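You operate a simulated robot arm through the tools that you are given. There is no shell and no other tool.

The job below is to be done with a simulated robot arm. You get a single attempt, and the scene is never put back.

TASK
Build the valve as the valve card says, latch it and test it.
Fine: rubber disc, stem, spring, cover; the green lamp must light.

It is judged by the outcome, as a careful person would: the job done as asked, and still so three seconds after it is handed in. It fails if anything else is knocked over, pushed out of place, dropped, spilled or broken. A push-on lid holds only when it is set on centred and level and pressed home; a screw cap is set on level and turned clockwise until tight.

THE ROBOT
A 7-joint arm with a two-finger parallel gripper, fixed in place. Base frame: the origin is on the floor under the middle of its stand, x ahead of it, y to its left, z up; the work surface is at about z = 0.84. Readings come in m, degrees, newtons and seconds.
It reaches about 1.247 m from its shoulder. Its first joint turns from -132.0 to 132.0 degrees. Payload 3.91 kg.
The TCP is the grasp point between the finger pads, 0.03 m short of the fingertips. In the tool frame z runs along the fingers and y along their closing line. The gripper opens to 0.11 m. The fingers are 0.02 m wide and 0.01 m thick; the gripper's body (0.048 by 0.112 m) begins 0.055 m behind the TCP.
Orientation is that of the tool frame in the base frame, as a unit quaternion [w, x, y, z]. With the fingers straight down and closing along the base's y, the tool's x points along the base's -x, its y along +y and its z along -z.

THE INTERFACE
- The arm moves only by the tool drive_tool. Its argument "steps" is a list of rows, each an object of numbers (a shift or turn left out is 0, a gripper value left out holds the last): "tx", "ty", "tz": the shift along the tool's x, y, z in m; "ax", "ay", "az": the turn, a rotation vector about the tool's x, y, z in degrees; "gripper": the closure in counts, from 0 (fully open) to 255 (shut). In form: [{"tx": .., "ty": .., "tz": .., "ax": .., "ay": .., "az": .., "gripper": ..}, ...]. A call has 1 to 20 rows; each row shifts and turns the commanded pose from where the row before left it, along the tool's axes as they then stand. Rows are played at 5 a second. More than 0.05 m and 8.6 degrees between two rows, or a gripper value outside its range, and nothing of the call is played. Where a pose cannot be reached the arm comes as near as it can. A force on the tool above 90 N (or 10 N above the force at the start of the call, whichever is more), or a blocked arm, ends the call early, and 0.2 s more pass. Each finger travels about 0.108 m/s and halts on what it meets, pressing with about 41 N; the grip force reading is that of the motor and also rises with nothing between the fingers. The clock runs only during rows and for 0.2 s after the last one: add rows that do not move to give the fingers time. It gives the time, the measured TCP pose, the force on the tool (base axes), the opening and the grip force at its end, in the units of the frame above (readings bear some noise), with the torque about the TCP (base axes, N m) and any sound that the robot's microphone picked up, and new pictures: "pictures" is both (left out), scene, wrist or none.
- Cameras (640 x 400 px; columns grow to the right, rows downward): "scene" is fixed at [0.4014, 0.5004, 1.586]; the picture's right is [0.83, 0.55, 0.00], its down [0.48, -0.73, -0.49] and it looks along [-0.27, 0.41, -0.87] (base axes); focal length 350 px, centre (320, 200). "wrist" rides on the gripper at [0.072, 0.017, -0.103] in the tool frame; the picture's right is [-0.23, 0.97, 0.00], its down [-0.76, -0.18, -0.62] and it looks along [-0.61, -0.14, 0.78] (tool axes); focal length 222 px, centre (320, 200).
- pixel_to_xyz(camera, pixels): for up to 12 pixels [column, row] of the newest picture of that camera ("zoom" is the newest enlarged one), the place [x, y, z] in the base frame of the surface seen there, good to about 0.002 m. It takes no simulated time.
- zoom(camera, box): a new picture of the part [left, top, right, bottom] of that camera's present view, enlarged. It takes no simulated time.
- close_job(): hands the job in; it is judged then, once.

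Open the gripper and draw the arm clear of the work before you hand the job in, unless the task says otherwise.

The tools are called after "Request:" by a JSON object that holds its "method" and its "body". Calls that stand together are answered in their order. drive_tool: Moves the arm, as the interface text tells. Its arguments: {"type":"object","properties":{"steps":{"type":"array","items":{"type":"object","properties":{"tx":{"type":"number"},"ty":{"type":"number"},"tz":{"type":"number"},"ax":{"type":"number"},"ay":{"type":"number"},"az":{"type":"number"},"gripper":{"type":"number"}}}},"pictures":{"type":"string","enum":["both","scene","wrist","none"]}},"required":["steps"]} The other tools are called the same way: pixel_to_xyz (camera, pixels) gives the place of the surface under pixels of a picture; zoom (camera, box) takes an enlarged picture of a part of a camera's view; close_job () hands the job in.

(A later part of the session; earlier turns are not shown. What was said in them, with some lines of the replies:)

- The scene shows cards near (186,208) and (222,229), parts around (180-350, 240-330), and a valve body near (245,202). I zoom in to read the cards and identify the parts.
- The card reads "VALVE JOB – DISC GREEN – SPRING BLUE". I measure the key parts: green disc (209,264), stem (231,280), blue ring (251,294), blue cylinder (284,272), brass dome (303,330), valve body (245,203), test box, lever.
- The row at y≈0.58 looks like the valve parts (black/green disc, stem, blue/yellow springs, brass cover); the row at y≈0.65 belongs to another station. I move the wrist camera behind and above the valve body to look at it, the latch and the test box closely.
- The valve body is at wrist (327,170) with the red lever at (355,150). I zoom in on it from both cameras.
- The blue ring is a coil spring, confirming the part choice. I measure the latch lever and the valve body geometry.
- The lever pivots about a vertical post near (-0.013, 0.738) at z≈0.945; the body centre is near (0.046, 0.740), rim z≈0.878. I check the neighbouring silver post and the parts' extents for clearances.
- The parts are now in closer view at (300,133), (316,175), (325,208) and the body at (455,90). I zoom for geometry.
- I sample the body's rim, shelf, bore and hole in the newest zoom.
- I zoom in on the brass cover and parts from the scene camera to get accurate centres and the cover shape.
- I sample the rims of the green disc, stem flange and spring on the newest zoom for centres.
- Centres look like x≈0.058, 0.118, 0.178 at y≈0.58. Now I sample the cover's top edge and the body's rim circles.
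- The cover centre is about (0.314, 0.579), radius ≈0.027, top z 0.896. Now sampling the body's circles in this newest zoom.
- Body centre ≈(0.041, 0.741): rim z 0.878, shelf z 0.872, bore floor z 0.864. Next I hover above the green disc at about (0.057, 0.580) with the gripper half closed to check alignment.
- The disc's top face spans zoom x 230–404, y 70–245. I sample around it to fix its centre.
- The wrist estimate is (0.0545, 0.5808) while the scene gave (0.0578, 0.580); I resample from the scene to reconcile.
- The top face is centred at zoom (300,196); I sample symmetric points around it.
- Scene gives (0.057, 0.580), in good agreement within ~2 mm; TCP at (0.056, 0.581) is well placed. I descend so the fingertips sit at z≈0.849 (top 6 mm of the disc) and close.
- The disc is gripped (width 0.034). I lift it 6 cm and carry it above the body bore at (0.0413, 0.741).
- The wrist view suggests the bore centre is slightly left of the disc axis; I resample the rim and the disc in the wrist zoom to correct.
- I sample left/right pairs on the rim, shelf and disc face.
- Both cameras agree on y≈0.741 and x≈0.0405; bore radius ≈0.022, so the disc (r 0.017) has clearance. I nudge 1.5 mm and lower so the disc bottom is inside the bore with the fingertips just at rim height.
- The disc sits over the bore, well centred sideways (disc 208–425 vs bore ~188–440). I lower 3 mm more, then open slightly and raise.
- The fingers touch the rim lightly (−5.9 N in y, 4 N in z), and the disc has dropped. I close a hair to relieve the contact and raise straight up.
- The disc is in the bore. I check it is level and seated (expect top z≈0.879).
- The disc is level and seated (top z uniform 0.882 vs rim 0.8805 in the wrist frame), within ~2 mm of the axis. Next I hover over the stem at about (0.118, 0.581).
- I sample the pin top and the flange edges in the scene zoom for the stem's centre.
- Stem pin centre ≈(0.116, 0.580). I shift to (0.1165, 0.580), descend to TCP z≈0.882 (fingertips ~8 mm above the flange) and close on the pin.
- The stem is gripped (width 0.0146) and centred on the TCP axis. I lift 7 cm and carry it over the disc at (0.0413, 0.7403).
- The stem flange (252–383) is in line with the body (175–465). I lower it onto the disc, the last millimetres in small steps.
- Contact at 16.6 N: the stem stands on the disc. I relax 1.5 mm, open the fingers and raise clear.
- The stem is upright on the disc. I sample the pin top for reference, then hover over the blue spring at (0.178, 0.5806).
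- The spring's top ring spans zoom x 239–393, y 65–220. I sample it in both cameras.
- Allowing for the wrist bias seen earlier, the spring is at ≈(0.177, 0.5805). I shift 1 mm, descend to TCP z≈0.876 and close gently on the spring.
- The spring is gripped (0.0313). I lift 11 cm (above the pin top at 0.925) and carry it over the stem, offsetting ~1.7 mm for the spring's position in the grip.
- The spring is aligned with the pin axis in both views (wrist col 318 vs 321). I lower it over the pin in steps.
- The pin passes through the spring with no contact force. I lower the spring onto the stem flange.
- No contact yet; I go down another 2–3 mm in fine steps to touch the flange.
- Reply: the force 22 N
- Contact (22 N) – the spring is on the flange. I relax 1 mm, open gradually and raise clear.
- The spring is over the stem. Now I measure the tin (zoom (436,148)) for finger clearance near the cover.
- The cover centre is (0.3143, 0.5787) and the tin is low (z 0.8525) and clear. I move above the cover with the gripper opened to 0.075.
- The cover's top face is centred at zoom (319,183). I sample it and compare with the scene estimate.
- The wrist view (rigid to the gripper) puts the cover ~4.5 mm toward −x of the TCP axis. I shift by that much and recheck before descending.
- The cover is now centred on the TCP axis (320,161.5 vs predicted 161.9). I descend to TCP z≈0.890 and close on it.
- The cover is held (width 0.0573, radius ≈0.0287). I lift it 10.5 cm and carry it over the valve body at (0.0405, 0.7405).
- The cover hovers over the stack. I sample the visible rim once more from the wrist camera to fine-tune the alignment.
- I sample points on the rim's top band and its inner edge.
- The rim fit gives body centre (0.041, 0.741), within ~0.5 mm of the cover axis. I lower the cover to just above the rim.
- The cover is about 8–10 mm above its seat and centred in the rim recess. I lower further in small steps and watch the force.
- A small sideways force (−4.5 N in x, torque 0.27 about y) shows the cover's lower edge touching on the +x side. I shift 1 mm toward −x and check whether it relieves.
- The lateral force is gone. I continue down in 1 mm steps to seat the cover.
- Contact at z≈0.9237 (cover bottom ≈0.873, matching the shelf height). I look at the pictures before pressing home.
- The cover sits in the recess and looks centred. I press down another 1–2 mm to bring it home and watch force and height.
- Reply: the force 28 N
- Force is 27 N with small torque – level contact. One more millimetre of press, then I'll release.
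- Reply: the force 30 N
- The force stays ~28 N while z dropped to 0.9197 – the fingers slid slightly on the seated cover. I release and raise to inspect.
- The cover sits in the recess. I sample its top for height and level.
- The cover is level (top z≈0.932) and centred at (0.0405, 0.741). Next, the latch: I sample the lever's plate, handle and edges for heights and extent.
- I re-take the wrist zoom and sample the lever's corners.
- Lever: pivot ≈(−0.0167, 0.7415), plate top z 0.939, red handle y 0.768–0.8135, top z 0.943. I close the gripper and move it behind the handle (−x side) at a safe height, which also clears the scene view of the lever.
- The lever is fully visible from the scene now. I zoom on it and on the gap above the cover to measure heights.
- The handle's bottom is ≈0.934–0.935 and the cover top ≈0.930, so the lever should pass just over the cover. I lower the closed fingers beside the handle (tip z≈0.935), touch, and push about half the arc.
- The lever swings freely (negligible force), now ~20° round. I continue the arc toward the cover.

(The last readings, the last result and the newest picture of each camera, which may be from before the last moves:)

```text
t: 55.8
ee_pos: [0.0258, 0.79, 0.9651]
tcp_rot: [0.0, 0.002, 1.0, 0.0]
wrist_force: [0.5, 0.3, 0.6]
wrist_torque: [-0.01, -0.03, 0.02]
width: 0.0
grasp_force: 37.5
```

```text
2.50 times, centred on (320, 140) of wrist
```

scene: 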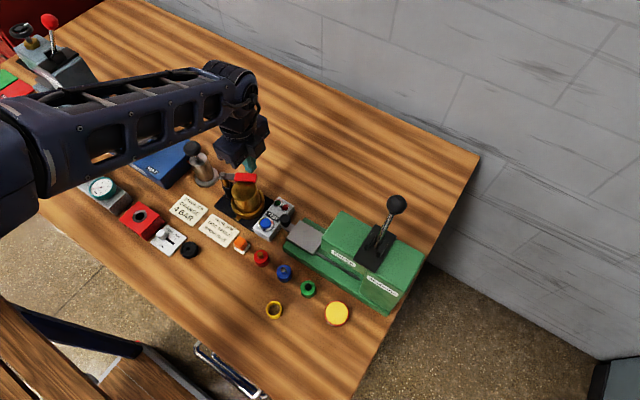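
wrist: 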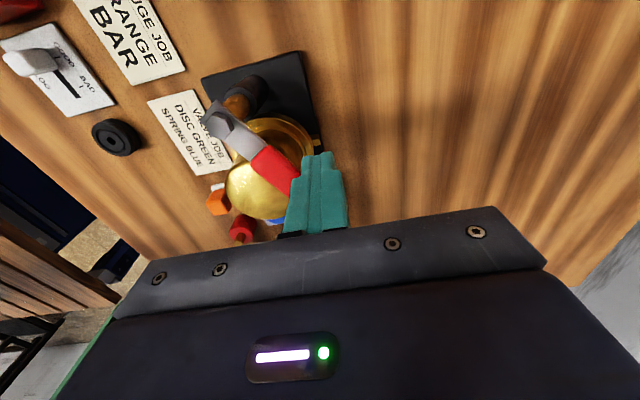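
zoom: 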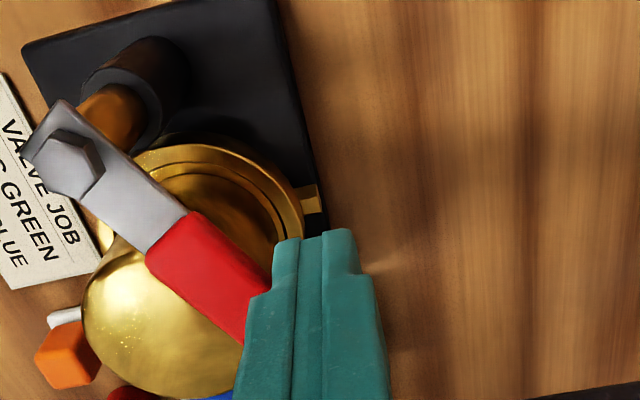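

The lever is now passing over the cover without contact. I push the final ~30° so it points over the cover's centre.

Request:
{"method": "drive_tool", "body": {"steps": [{"tx": -0.0075, "ty": -0.008}, {"tx": -0.0061, "ty": -0.0092}, {"tx": -0.0044, "ty": -0.0101}, {}], "pictures": "both"}}

Request:
{"method": "zoom", "body": {"camera": "scene", "box": [205, 140, 285, 220]}}

Request:
{"method": "zoom", "body": {"camera": "wrist", "box": [220, 60, 420, 220]}}

```text
t: 56.8
ee_pos: [0.0425, 0.7619, 0.9646]
tcp_rot: [0.001, 0.0, 1.0, 0.0]
wrist_force: [-0.3, 0.5, 0.5]
wrist_torque: [-0.03, -0.02, 0.02]
width: 0.0
grasp_force: 37.8
```

scene: 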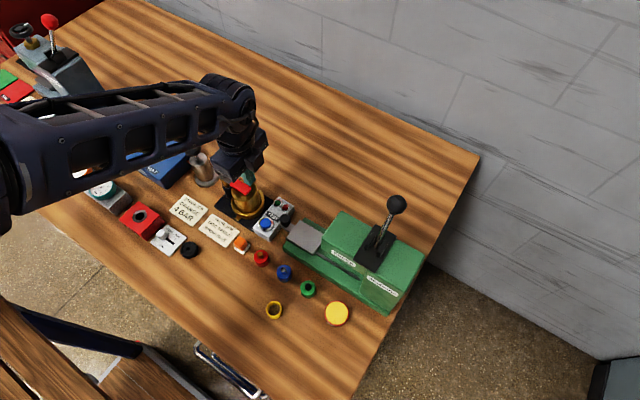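
wrist: 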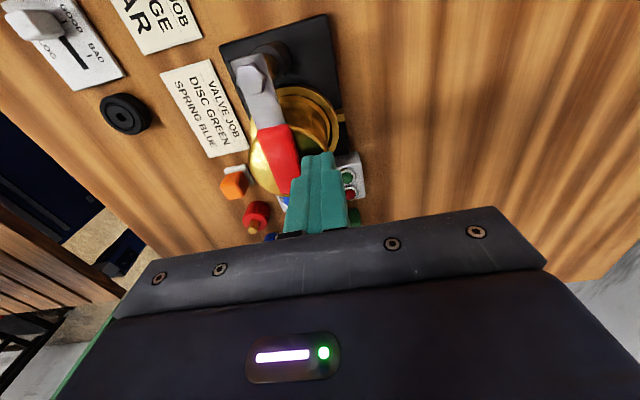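

```text
5.00 times, centred on (245, 180) of scene
```

zoom: 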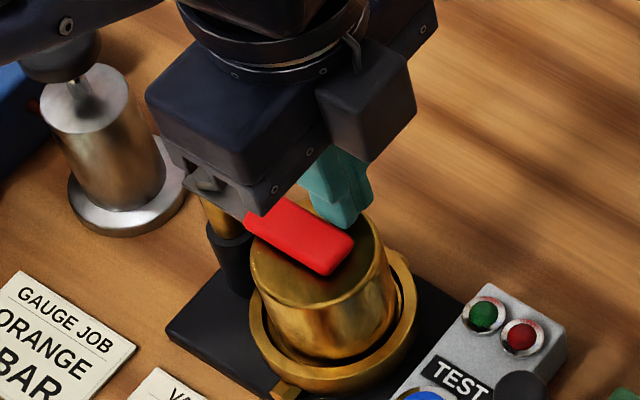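

```text
2.50 times, centred on (320, 140) of wrist
```

zoom: 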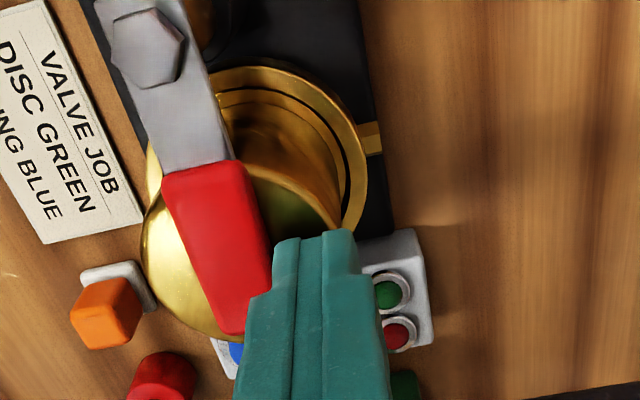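

The lever lies over the cover. I measure its direction (bolt to handle tip) against the cover centre.

Request:
{"method": "zoom", "body": {"camera": "wrist", "box": [220, 40, 380, 200]}}

Request:
{"method": "zoom", "body": {"camera": "scene", "box": [222, 165, 275, 215]}}

```text
2.50 times, centred on (300, 120) of wrist
```

zoom: 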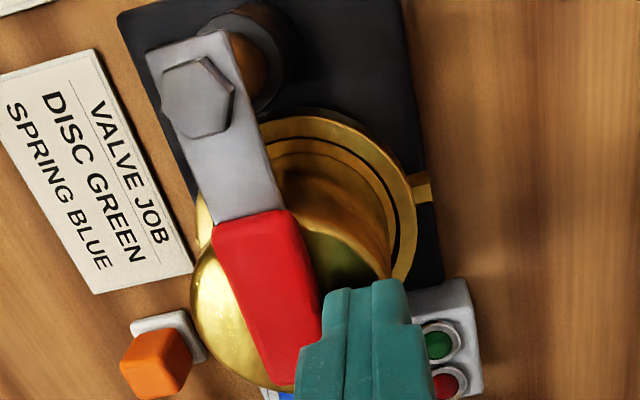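

```text
8.00 times, centred on (248, 190) of scene
```

zoom: 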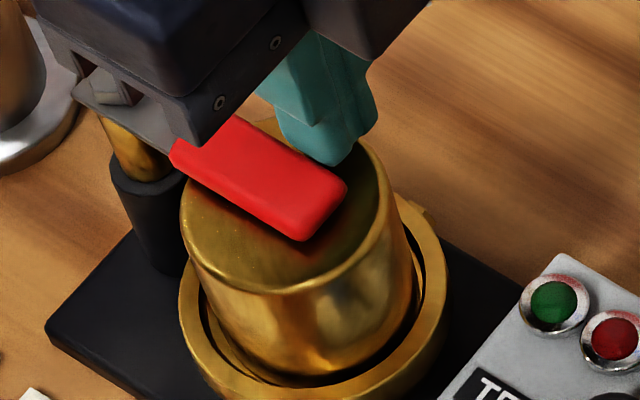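

I sample the handle's top centreline.

Request:
{"method": "pixel_to_xyz", "body": {"camera": "zoom", "pixels": [[318, 205], [295, 232], [340, 182], [250, 170], [225, 190], [275, 150], [318, 205], [295, 232], [340, 182], [300, 260], [350, 240], [240, 240]]}}

Request:
{"method": "pixel_to_xyz", "body": {"camera": "wrist", "pixels": [[259, 80], [266, 103], [280, 128], [290, 160], [285, 165], [295, 155], [273, 112], [276, 135], [284, 131]]}}

```text
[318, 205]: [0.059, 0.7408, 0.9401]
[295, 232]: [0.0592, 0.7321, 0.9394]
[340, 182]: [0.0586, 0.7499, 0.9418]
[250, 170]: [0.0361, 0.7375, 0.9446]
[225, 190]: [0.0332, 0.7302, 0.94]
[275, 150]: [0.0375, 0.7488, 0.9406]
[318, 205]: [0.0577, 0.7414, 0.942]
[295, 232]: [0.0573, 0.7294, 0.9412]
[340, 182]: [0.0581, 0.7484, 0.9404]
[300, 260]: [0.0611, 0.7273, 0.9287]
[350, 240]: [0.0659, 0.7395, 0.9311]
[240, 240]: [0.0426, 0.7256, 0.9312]
```

```text
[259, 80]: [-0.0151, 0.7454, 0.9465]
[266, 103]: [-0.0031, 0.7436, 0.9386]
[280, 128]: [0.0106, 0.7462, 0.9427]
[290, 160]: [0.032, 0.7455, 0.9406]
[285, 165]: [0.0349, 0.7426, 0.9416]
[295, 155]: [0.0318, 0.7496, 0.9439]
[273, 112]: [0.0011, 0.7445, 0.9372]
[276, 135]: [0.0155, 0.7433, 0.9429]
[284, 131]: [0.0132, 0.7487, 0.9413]
```

The lever is straight over the cover (tip centre y≈0.740, pivot y 0.7415). I back off 1 cm in +y, raise, and move toward the test box for a look.

Request:
{"method": "drive_tool", "body": {"steps": [{"ty": 0.01}, {"tz": -0.03}, {"tz": -0.04}, {"tx": 0.02, "ty": 0.04}, {"tx": 0.04, "ty": 0.02}, {}], "pictures": "both"}}

Request:
{"method": "zoom", "body": {"camera": "scene", "box": [220, 150, 300, 245]}}

Request:
{"method": "zoom", "body": {"camera": "scene", "box": [245, 190, 305, 245]}}

```text
t: 58.2
ee_pos: [-0.017, 0.8317, 1.0354]
tcp_rot: [-0.001, 0.0, 1.0, 0.0]
wrist_force: [0.1, -0.1, -0.2]
wrist_torque: [0.0, 0.03, -0.03]
width: 0.0001
grasp_force: 37.6
```

scene: 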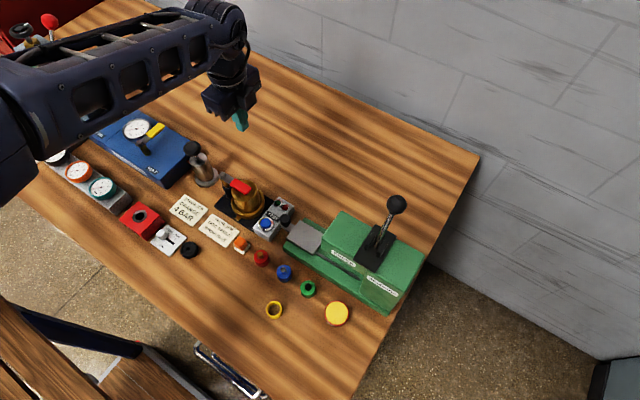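
wrist: 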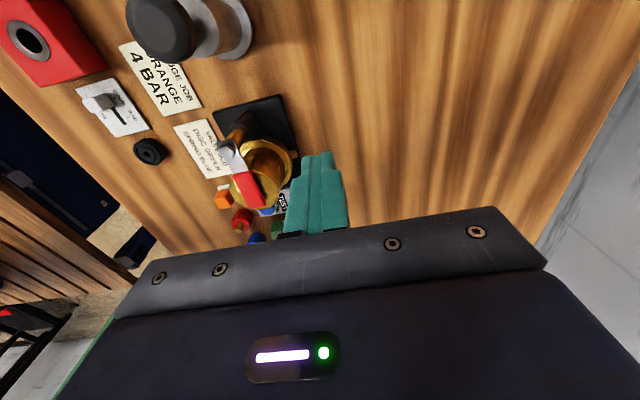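

```text
4.21 times, centred on (260, 198) of scene
```

zoom: 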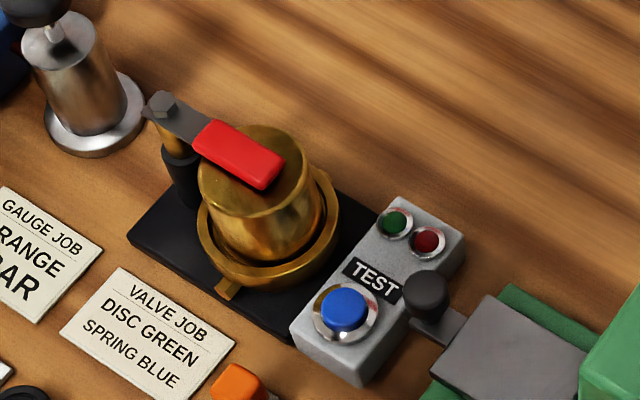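

```text
7.27 times, centred on (275, 218) of scene
```

zoom: 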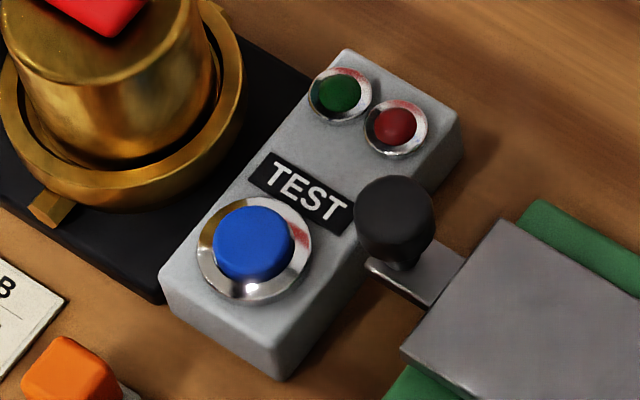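

The valve is assembled and latched. I measure the blue test button's centre (zoom (253,243)) and the nearby press knob (395,220).

Request:
{"method": "pixel_to_xyz", "body": {"camera": "zoom", "pixels": [[253, 240], [253, 240], [225, 240], [282, 240], [253, 213], [253, 270], [205, 270], [395, 205], [395, 205], [395, 240], [375, 205], [415, 205]]}}

Request:
{"method": "pixel_to_xyz", "body": {"camera": "zoom", "pixels": [[253, 240], [253, 240], [232, 225], [275, 255], [275, 222], [232, 258], [339, 94], [396, 126], [253, 240], [170, 290], [380, 110], [320, 170]]}}

```text
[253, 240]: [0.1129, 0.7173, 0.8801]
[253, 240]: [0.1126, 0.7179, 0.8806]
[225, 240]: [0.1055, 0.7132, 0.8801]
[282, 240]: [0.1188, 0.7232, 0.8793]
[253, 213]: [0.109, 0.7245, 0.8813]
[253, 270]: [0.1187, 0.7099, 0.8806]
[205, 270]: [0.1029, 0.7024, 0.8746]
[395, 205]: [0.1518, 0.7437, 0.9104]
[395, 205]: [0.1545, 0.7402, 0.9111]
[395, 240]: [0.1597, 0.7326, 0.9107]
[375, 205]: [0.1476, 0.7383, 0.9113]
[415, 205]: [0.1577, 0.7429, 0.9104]
```

```text
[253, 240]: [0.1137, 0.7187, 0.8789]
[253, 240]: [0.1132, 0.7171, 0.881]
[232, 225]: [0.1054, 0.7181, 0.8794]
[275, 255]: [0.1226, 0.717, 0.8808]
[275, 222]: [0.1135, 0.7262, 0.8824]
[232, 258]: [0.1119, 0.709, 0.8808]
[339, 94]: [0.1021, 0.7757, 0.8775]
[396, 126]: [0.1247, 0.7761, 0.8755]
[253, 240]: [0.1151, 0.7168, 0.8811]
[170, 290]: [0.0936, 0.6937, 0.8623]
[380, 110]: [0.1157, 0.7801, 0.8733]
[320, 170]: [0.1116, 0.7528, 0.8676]
```

Button centre ≈(0.113, 0.7175, 0.8805). I move the closed fingertips above it and come down to about 1 cm above.

Request:
{"method": "drive_tool", "body": {"steps": [{"tx": -0.0322, "ty": -0.0286}, {"tx": -0.0323, "ty": -0.0286}, {"tx": -0.0322, "ty": -0.0286}, {"tx": -0.0323, "ty": -0.0285}, {"tz": 0.04}, {"tz": 0.04}, {"tz": 0.03}, {}, {}], "pictures": "both"}}

Request:
{"method": "zoom", "body": {"camera": "wrist", "box": [240, 80, 440, 220]}}

Request:
{"method": "zoom", "body": {"camera": "scene", "box": [235, 175, 310, 245]}}

```text
t: 60.2
ee_pos: [0.112, 0.7191, 0.9239]
tcp_rot: [0.0, 0.0, 1.0, 0.0]
wrist_force: [0.3, 0.3, 0.4]
wrist_torque: [-0.04, 0.01, -0.01]
width: 0.0
grasp_force: 37.5
```

scene: 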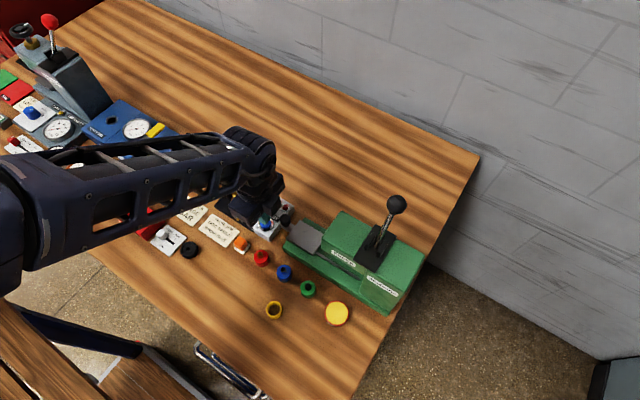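
wrist: 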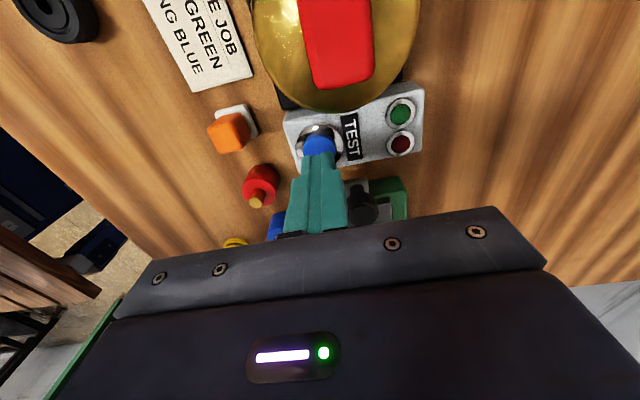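

```text
2.86 times, centred on (340, 150) of wrist
```

zoom: 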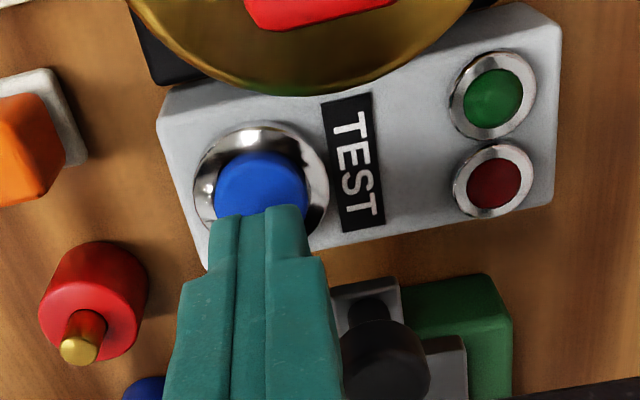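

```text
5.71 times, centred on (272, 210) of scene
```

zoom: 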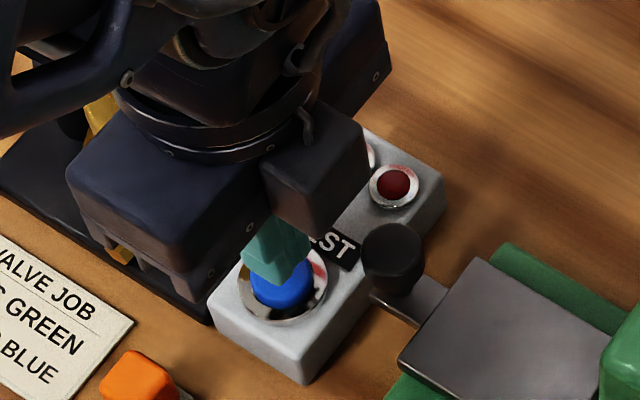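

The fingers are ~1.4 cm above the button. I verify the button's centre with the wrist camera before pressing.

Request:
{"method": "pixel_to_xyz", "body": {"camera": "wrist", "pixels": [[319, 135], [306, 145], [333, 145], [319, 140], [312, 138], [327, 138], [319, 126], [297, 150], [341, 145]]}}

Request:
{"method": "zoom", "body": {"camera": "wrist", "box": [270, 100, 370, 180]}}

```text
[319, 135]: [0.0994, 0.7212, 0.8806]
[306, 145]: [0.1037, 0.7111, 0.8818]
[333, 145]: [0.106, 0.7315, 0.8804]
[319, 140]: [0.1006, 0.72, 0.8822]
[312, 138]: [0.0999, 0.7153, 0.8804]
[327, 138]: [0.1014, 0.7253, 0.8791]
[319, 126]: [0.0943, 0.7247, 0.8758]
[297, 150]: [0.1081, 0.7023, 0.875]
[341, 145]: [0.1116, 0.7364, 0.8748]
```

```text
5.00 times, centred on (320, 140) of wrist
```

zoom: 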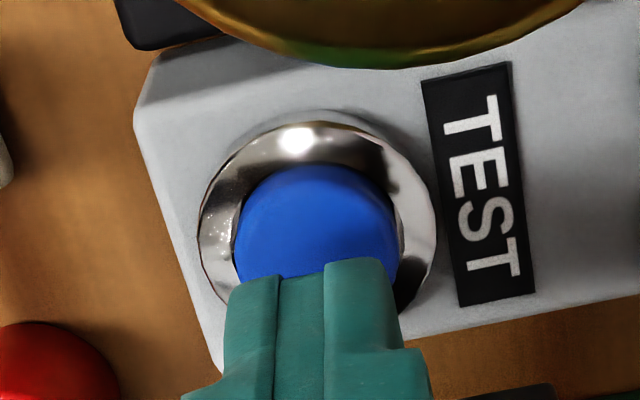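

The wrist camera puts the button centre about 3 mm toward −x; I shift accordingly and press down in small steps.

Request:
{"method": "drive_tool", "body": {"steps": [{"tx": 0.003}, {"tz": 0.008}, {"tz": 0.004}, {"tz": 0.002}, {"tz": 0.001}, {"tz": 0.001}, {}], "pictures": "wrist"}}

Request:
{"method": "zoom", "body": {"camera": "wrist", "box": [260, 70, 440, 190]}}

```text
t: 61.8
ee_pos: [0.1083, 0.7174, 0.9094]
tcp_rot: [-0.001, 0.001, 1.0, 0.0]
wrist_force: [1.5, -2.2, 3.0]
wrist_torque: [-0.06, -0.03, 0.0]
width: 0.0001
grasp_force: 37.6
heard: click
```

wrist: 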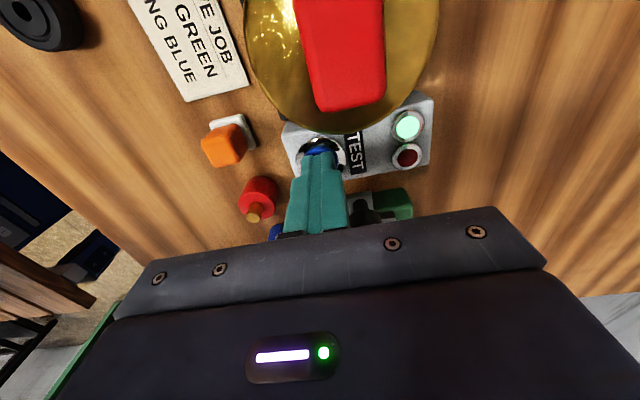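

```text
3.33 times, centred on (350, 130) of wrist
```

zoom: 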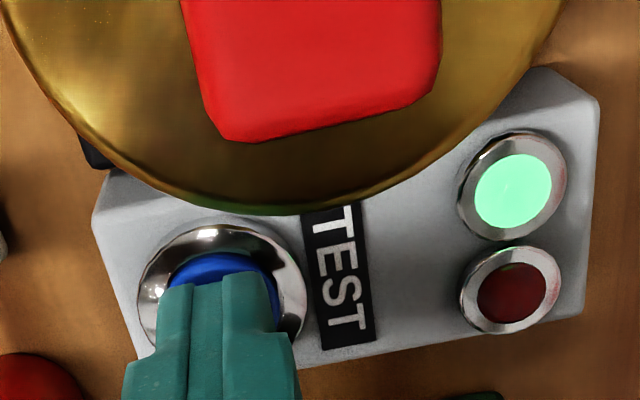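

A click, and the green lamp (wrist (408,125)) is lit. I raise straight up off the button, open the gripper and retreat.

Request:
{"method": "drive_tool", "body": {"steps": [{"tz": -0.005}, {"tz": -0.02}, {"tz": -0.04}, {"tz": -0.045}, {"tz": -0.045}, {"tz": -0.045}, {"ty": -0.04, "tz": -0.03, "gripper": 0}, {"ty": -0.04, "tz": -0.03}, {"tz": -0.03}, {}, {}], "pictures": "both"}}

Request:
{"method": "zoom", "body": {"camera": "scene", "box": [205, 145, 310, 245]}}

Request:
{"method": "zoom", "body": {"camera": "wrist", "box": [250, 0, 430, 120]}}

```text
t: 64.2
ee_pos: [0.1079, 0.6382, 1.1978]
tcp_rot: [-0.001, 0.0, 1.0, -0.001]
wrist_force: [0.0, 0.4, 0.3]
wrist_torque: [-0.01, 0.0, -0.01]
width: 0.11
grasp_force: 0.1
```

scene: 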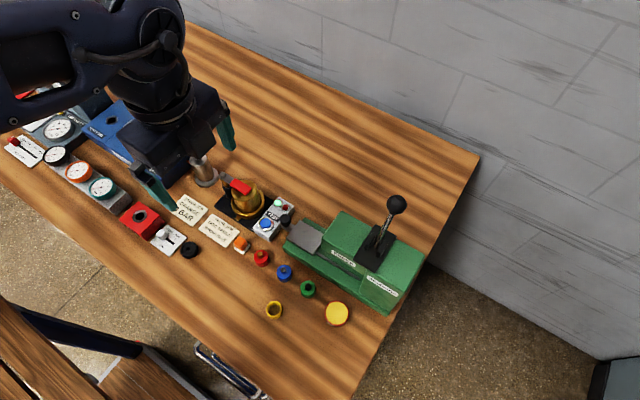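
wrist: 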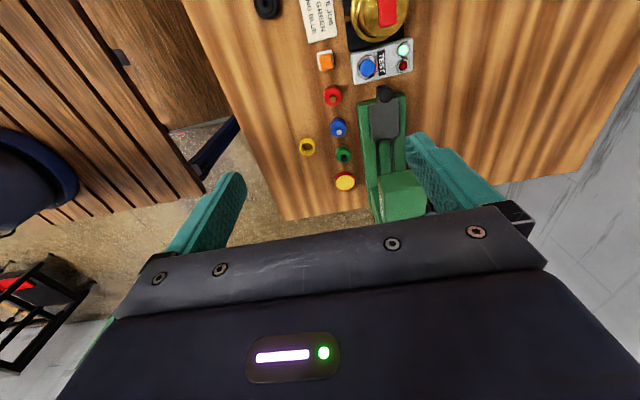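

```text
4.00 times, centred on (258, 195) of scene
```

zoom: 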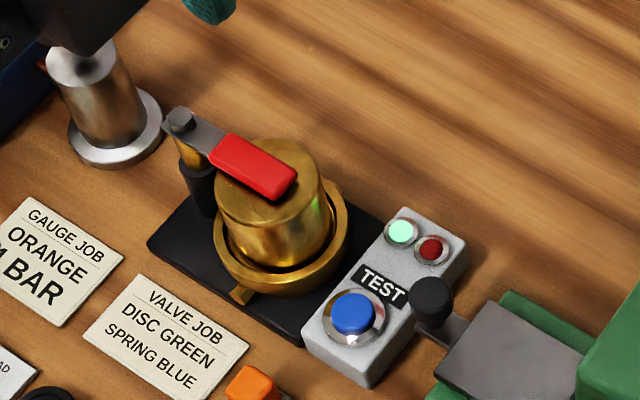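

```text
3.33 times, centred on (340, 60) of wrist
```

zoom: 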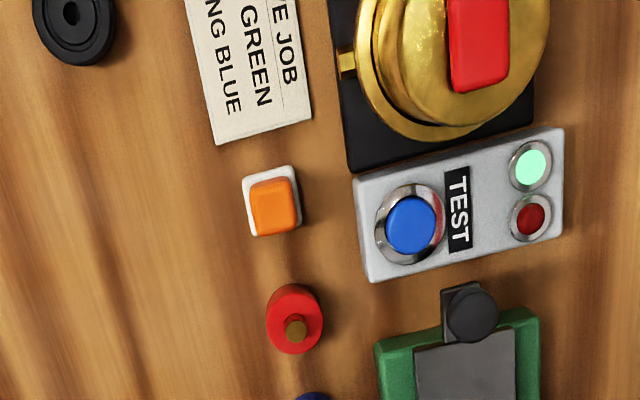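

The green lamp stays lit after release, the lever is over the cover and everything else is in place. I wait about three seconds to confirm that it holds.

Request:
{"method": "drive_tool", "body": {"steps": [{}, {}, {}, {}, {}, {}, {}, {}, {}, {}, {}, {}, {}, {}, {}], "pictures": "both"}}

Request:
{"method": "zoom", "body": {"camera": "scene", "box": [205, 145, 310, 245]}}

```text
t: 67.4
ee_pos: [0.1084, 0.6371, 1.199]
tcp_rot: [-0.001, 0.0, 1.0, 0.0]
wrist_force: [0.3, -0.3, 0.0]
wrist_torque: [0.02, 0.04, 0.01]
width: 0.1101
grasp_force: 0.1
```

scene: 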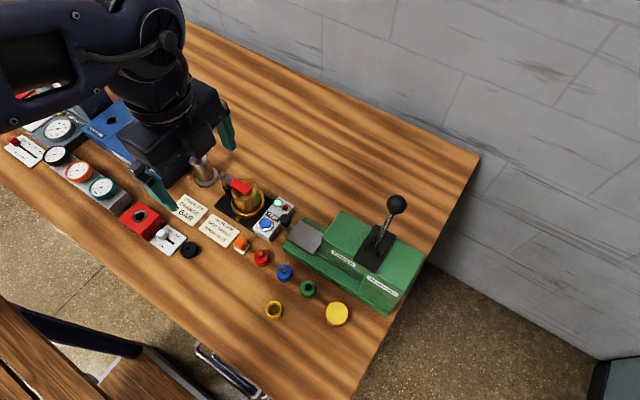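
wrist: 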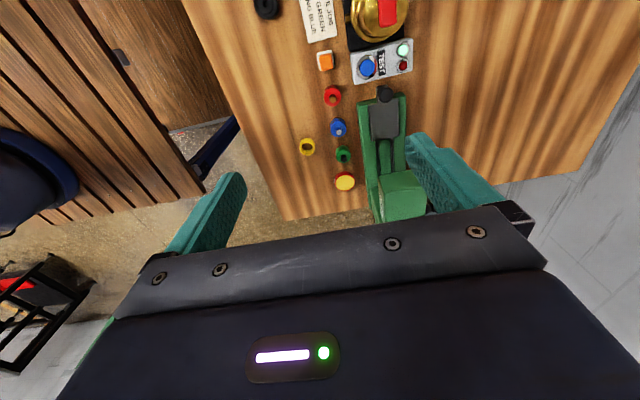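

```text
4.00 times, centred on (258, 195) of scene
```

zoom: 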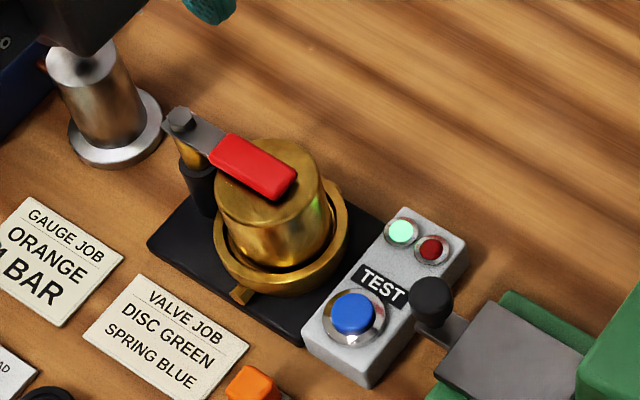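

After three seconds the green lamp (zoom (402,232)) is still lit. The lever is over the cover, the gripper is open and the arm is clear, so I hand the job in.

Request:
{"method": "close_job", "body": {}}

```text
The job is handed in.
```

The valve is built as the valve card says, latched and tested, and the green lamp lit. It was still lit three seconds after I pressed the test button, and then I handed the job in.

- **Build:** the green rubber disc is in the bore, with the stem on it, the blue spring over the stem, and the brass cover seated level in the body.
- **Latch:** the red lever is swung round so it lies straight over the cover.
- **Test:** I pressed the blue button once and heard a click as the green lamp came on.

Nothing else on the bench was knocked over or moved. The gripper is open and the arm is drawn clear.
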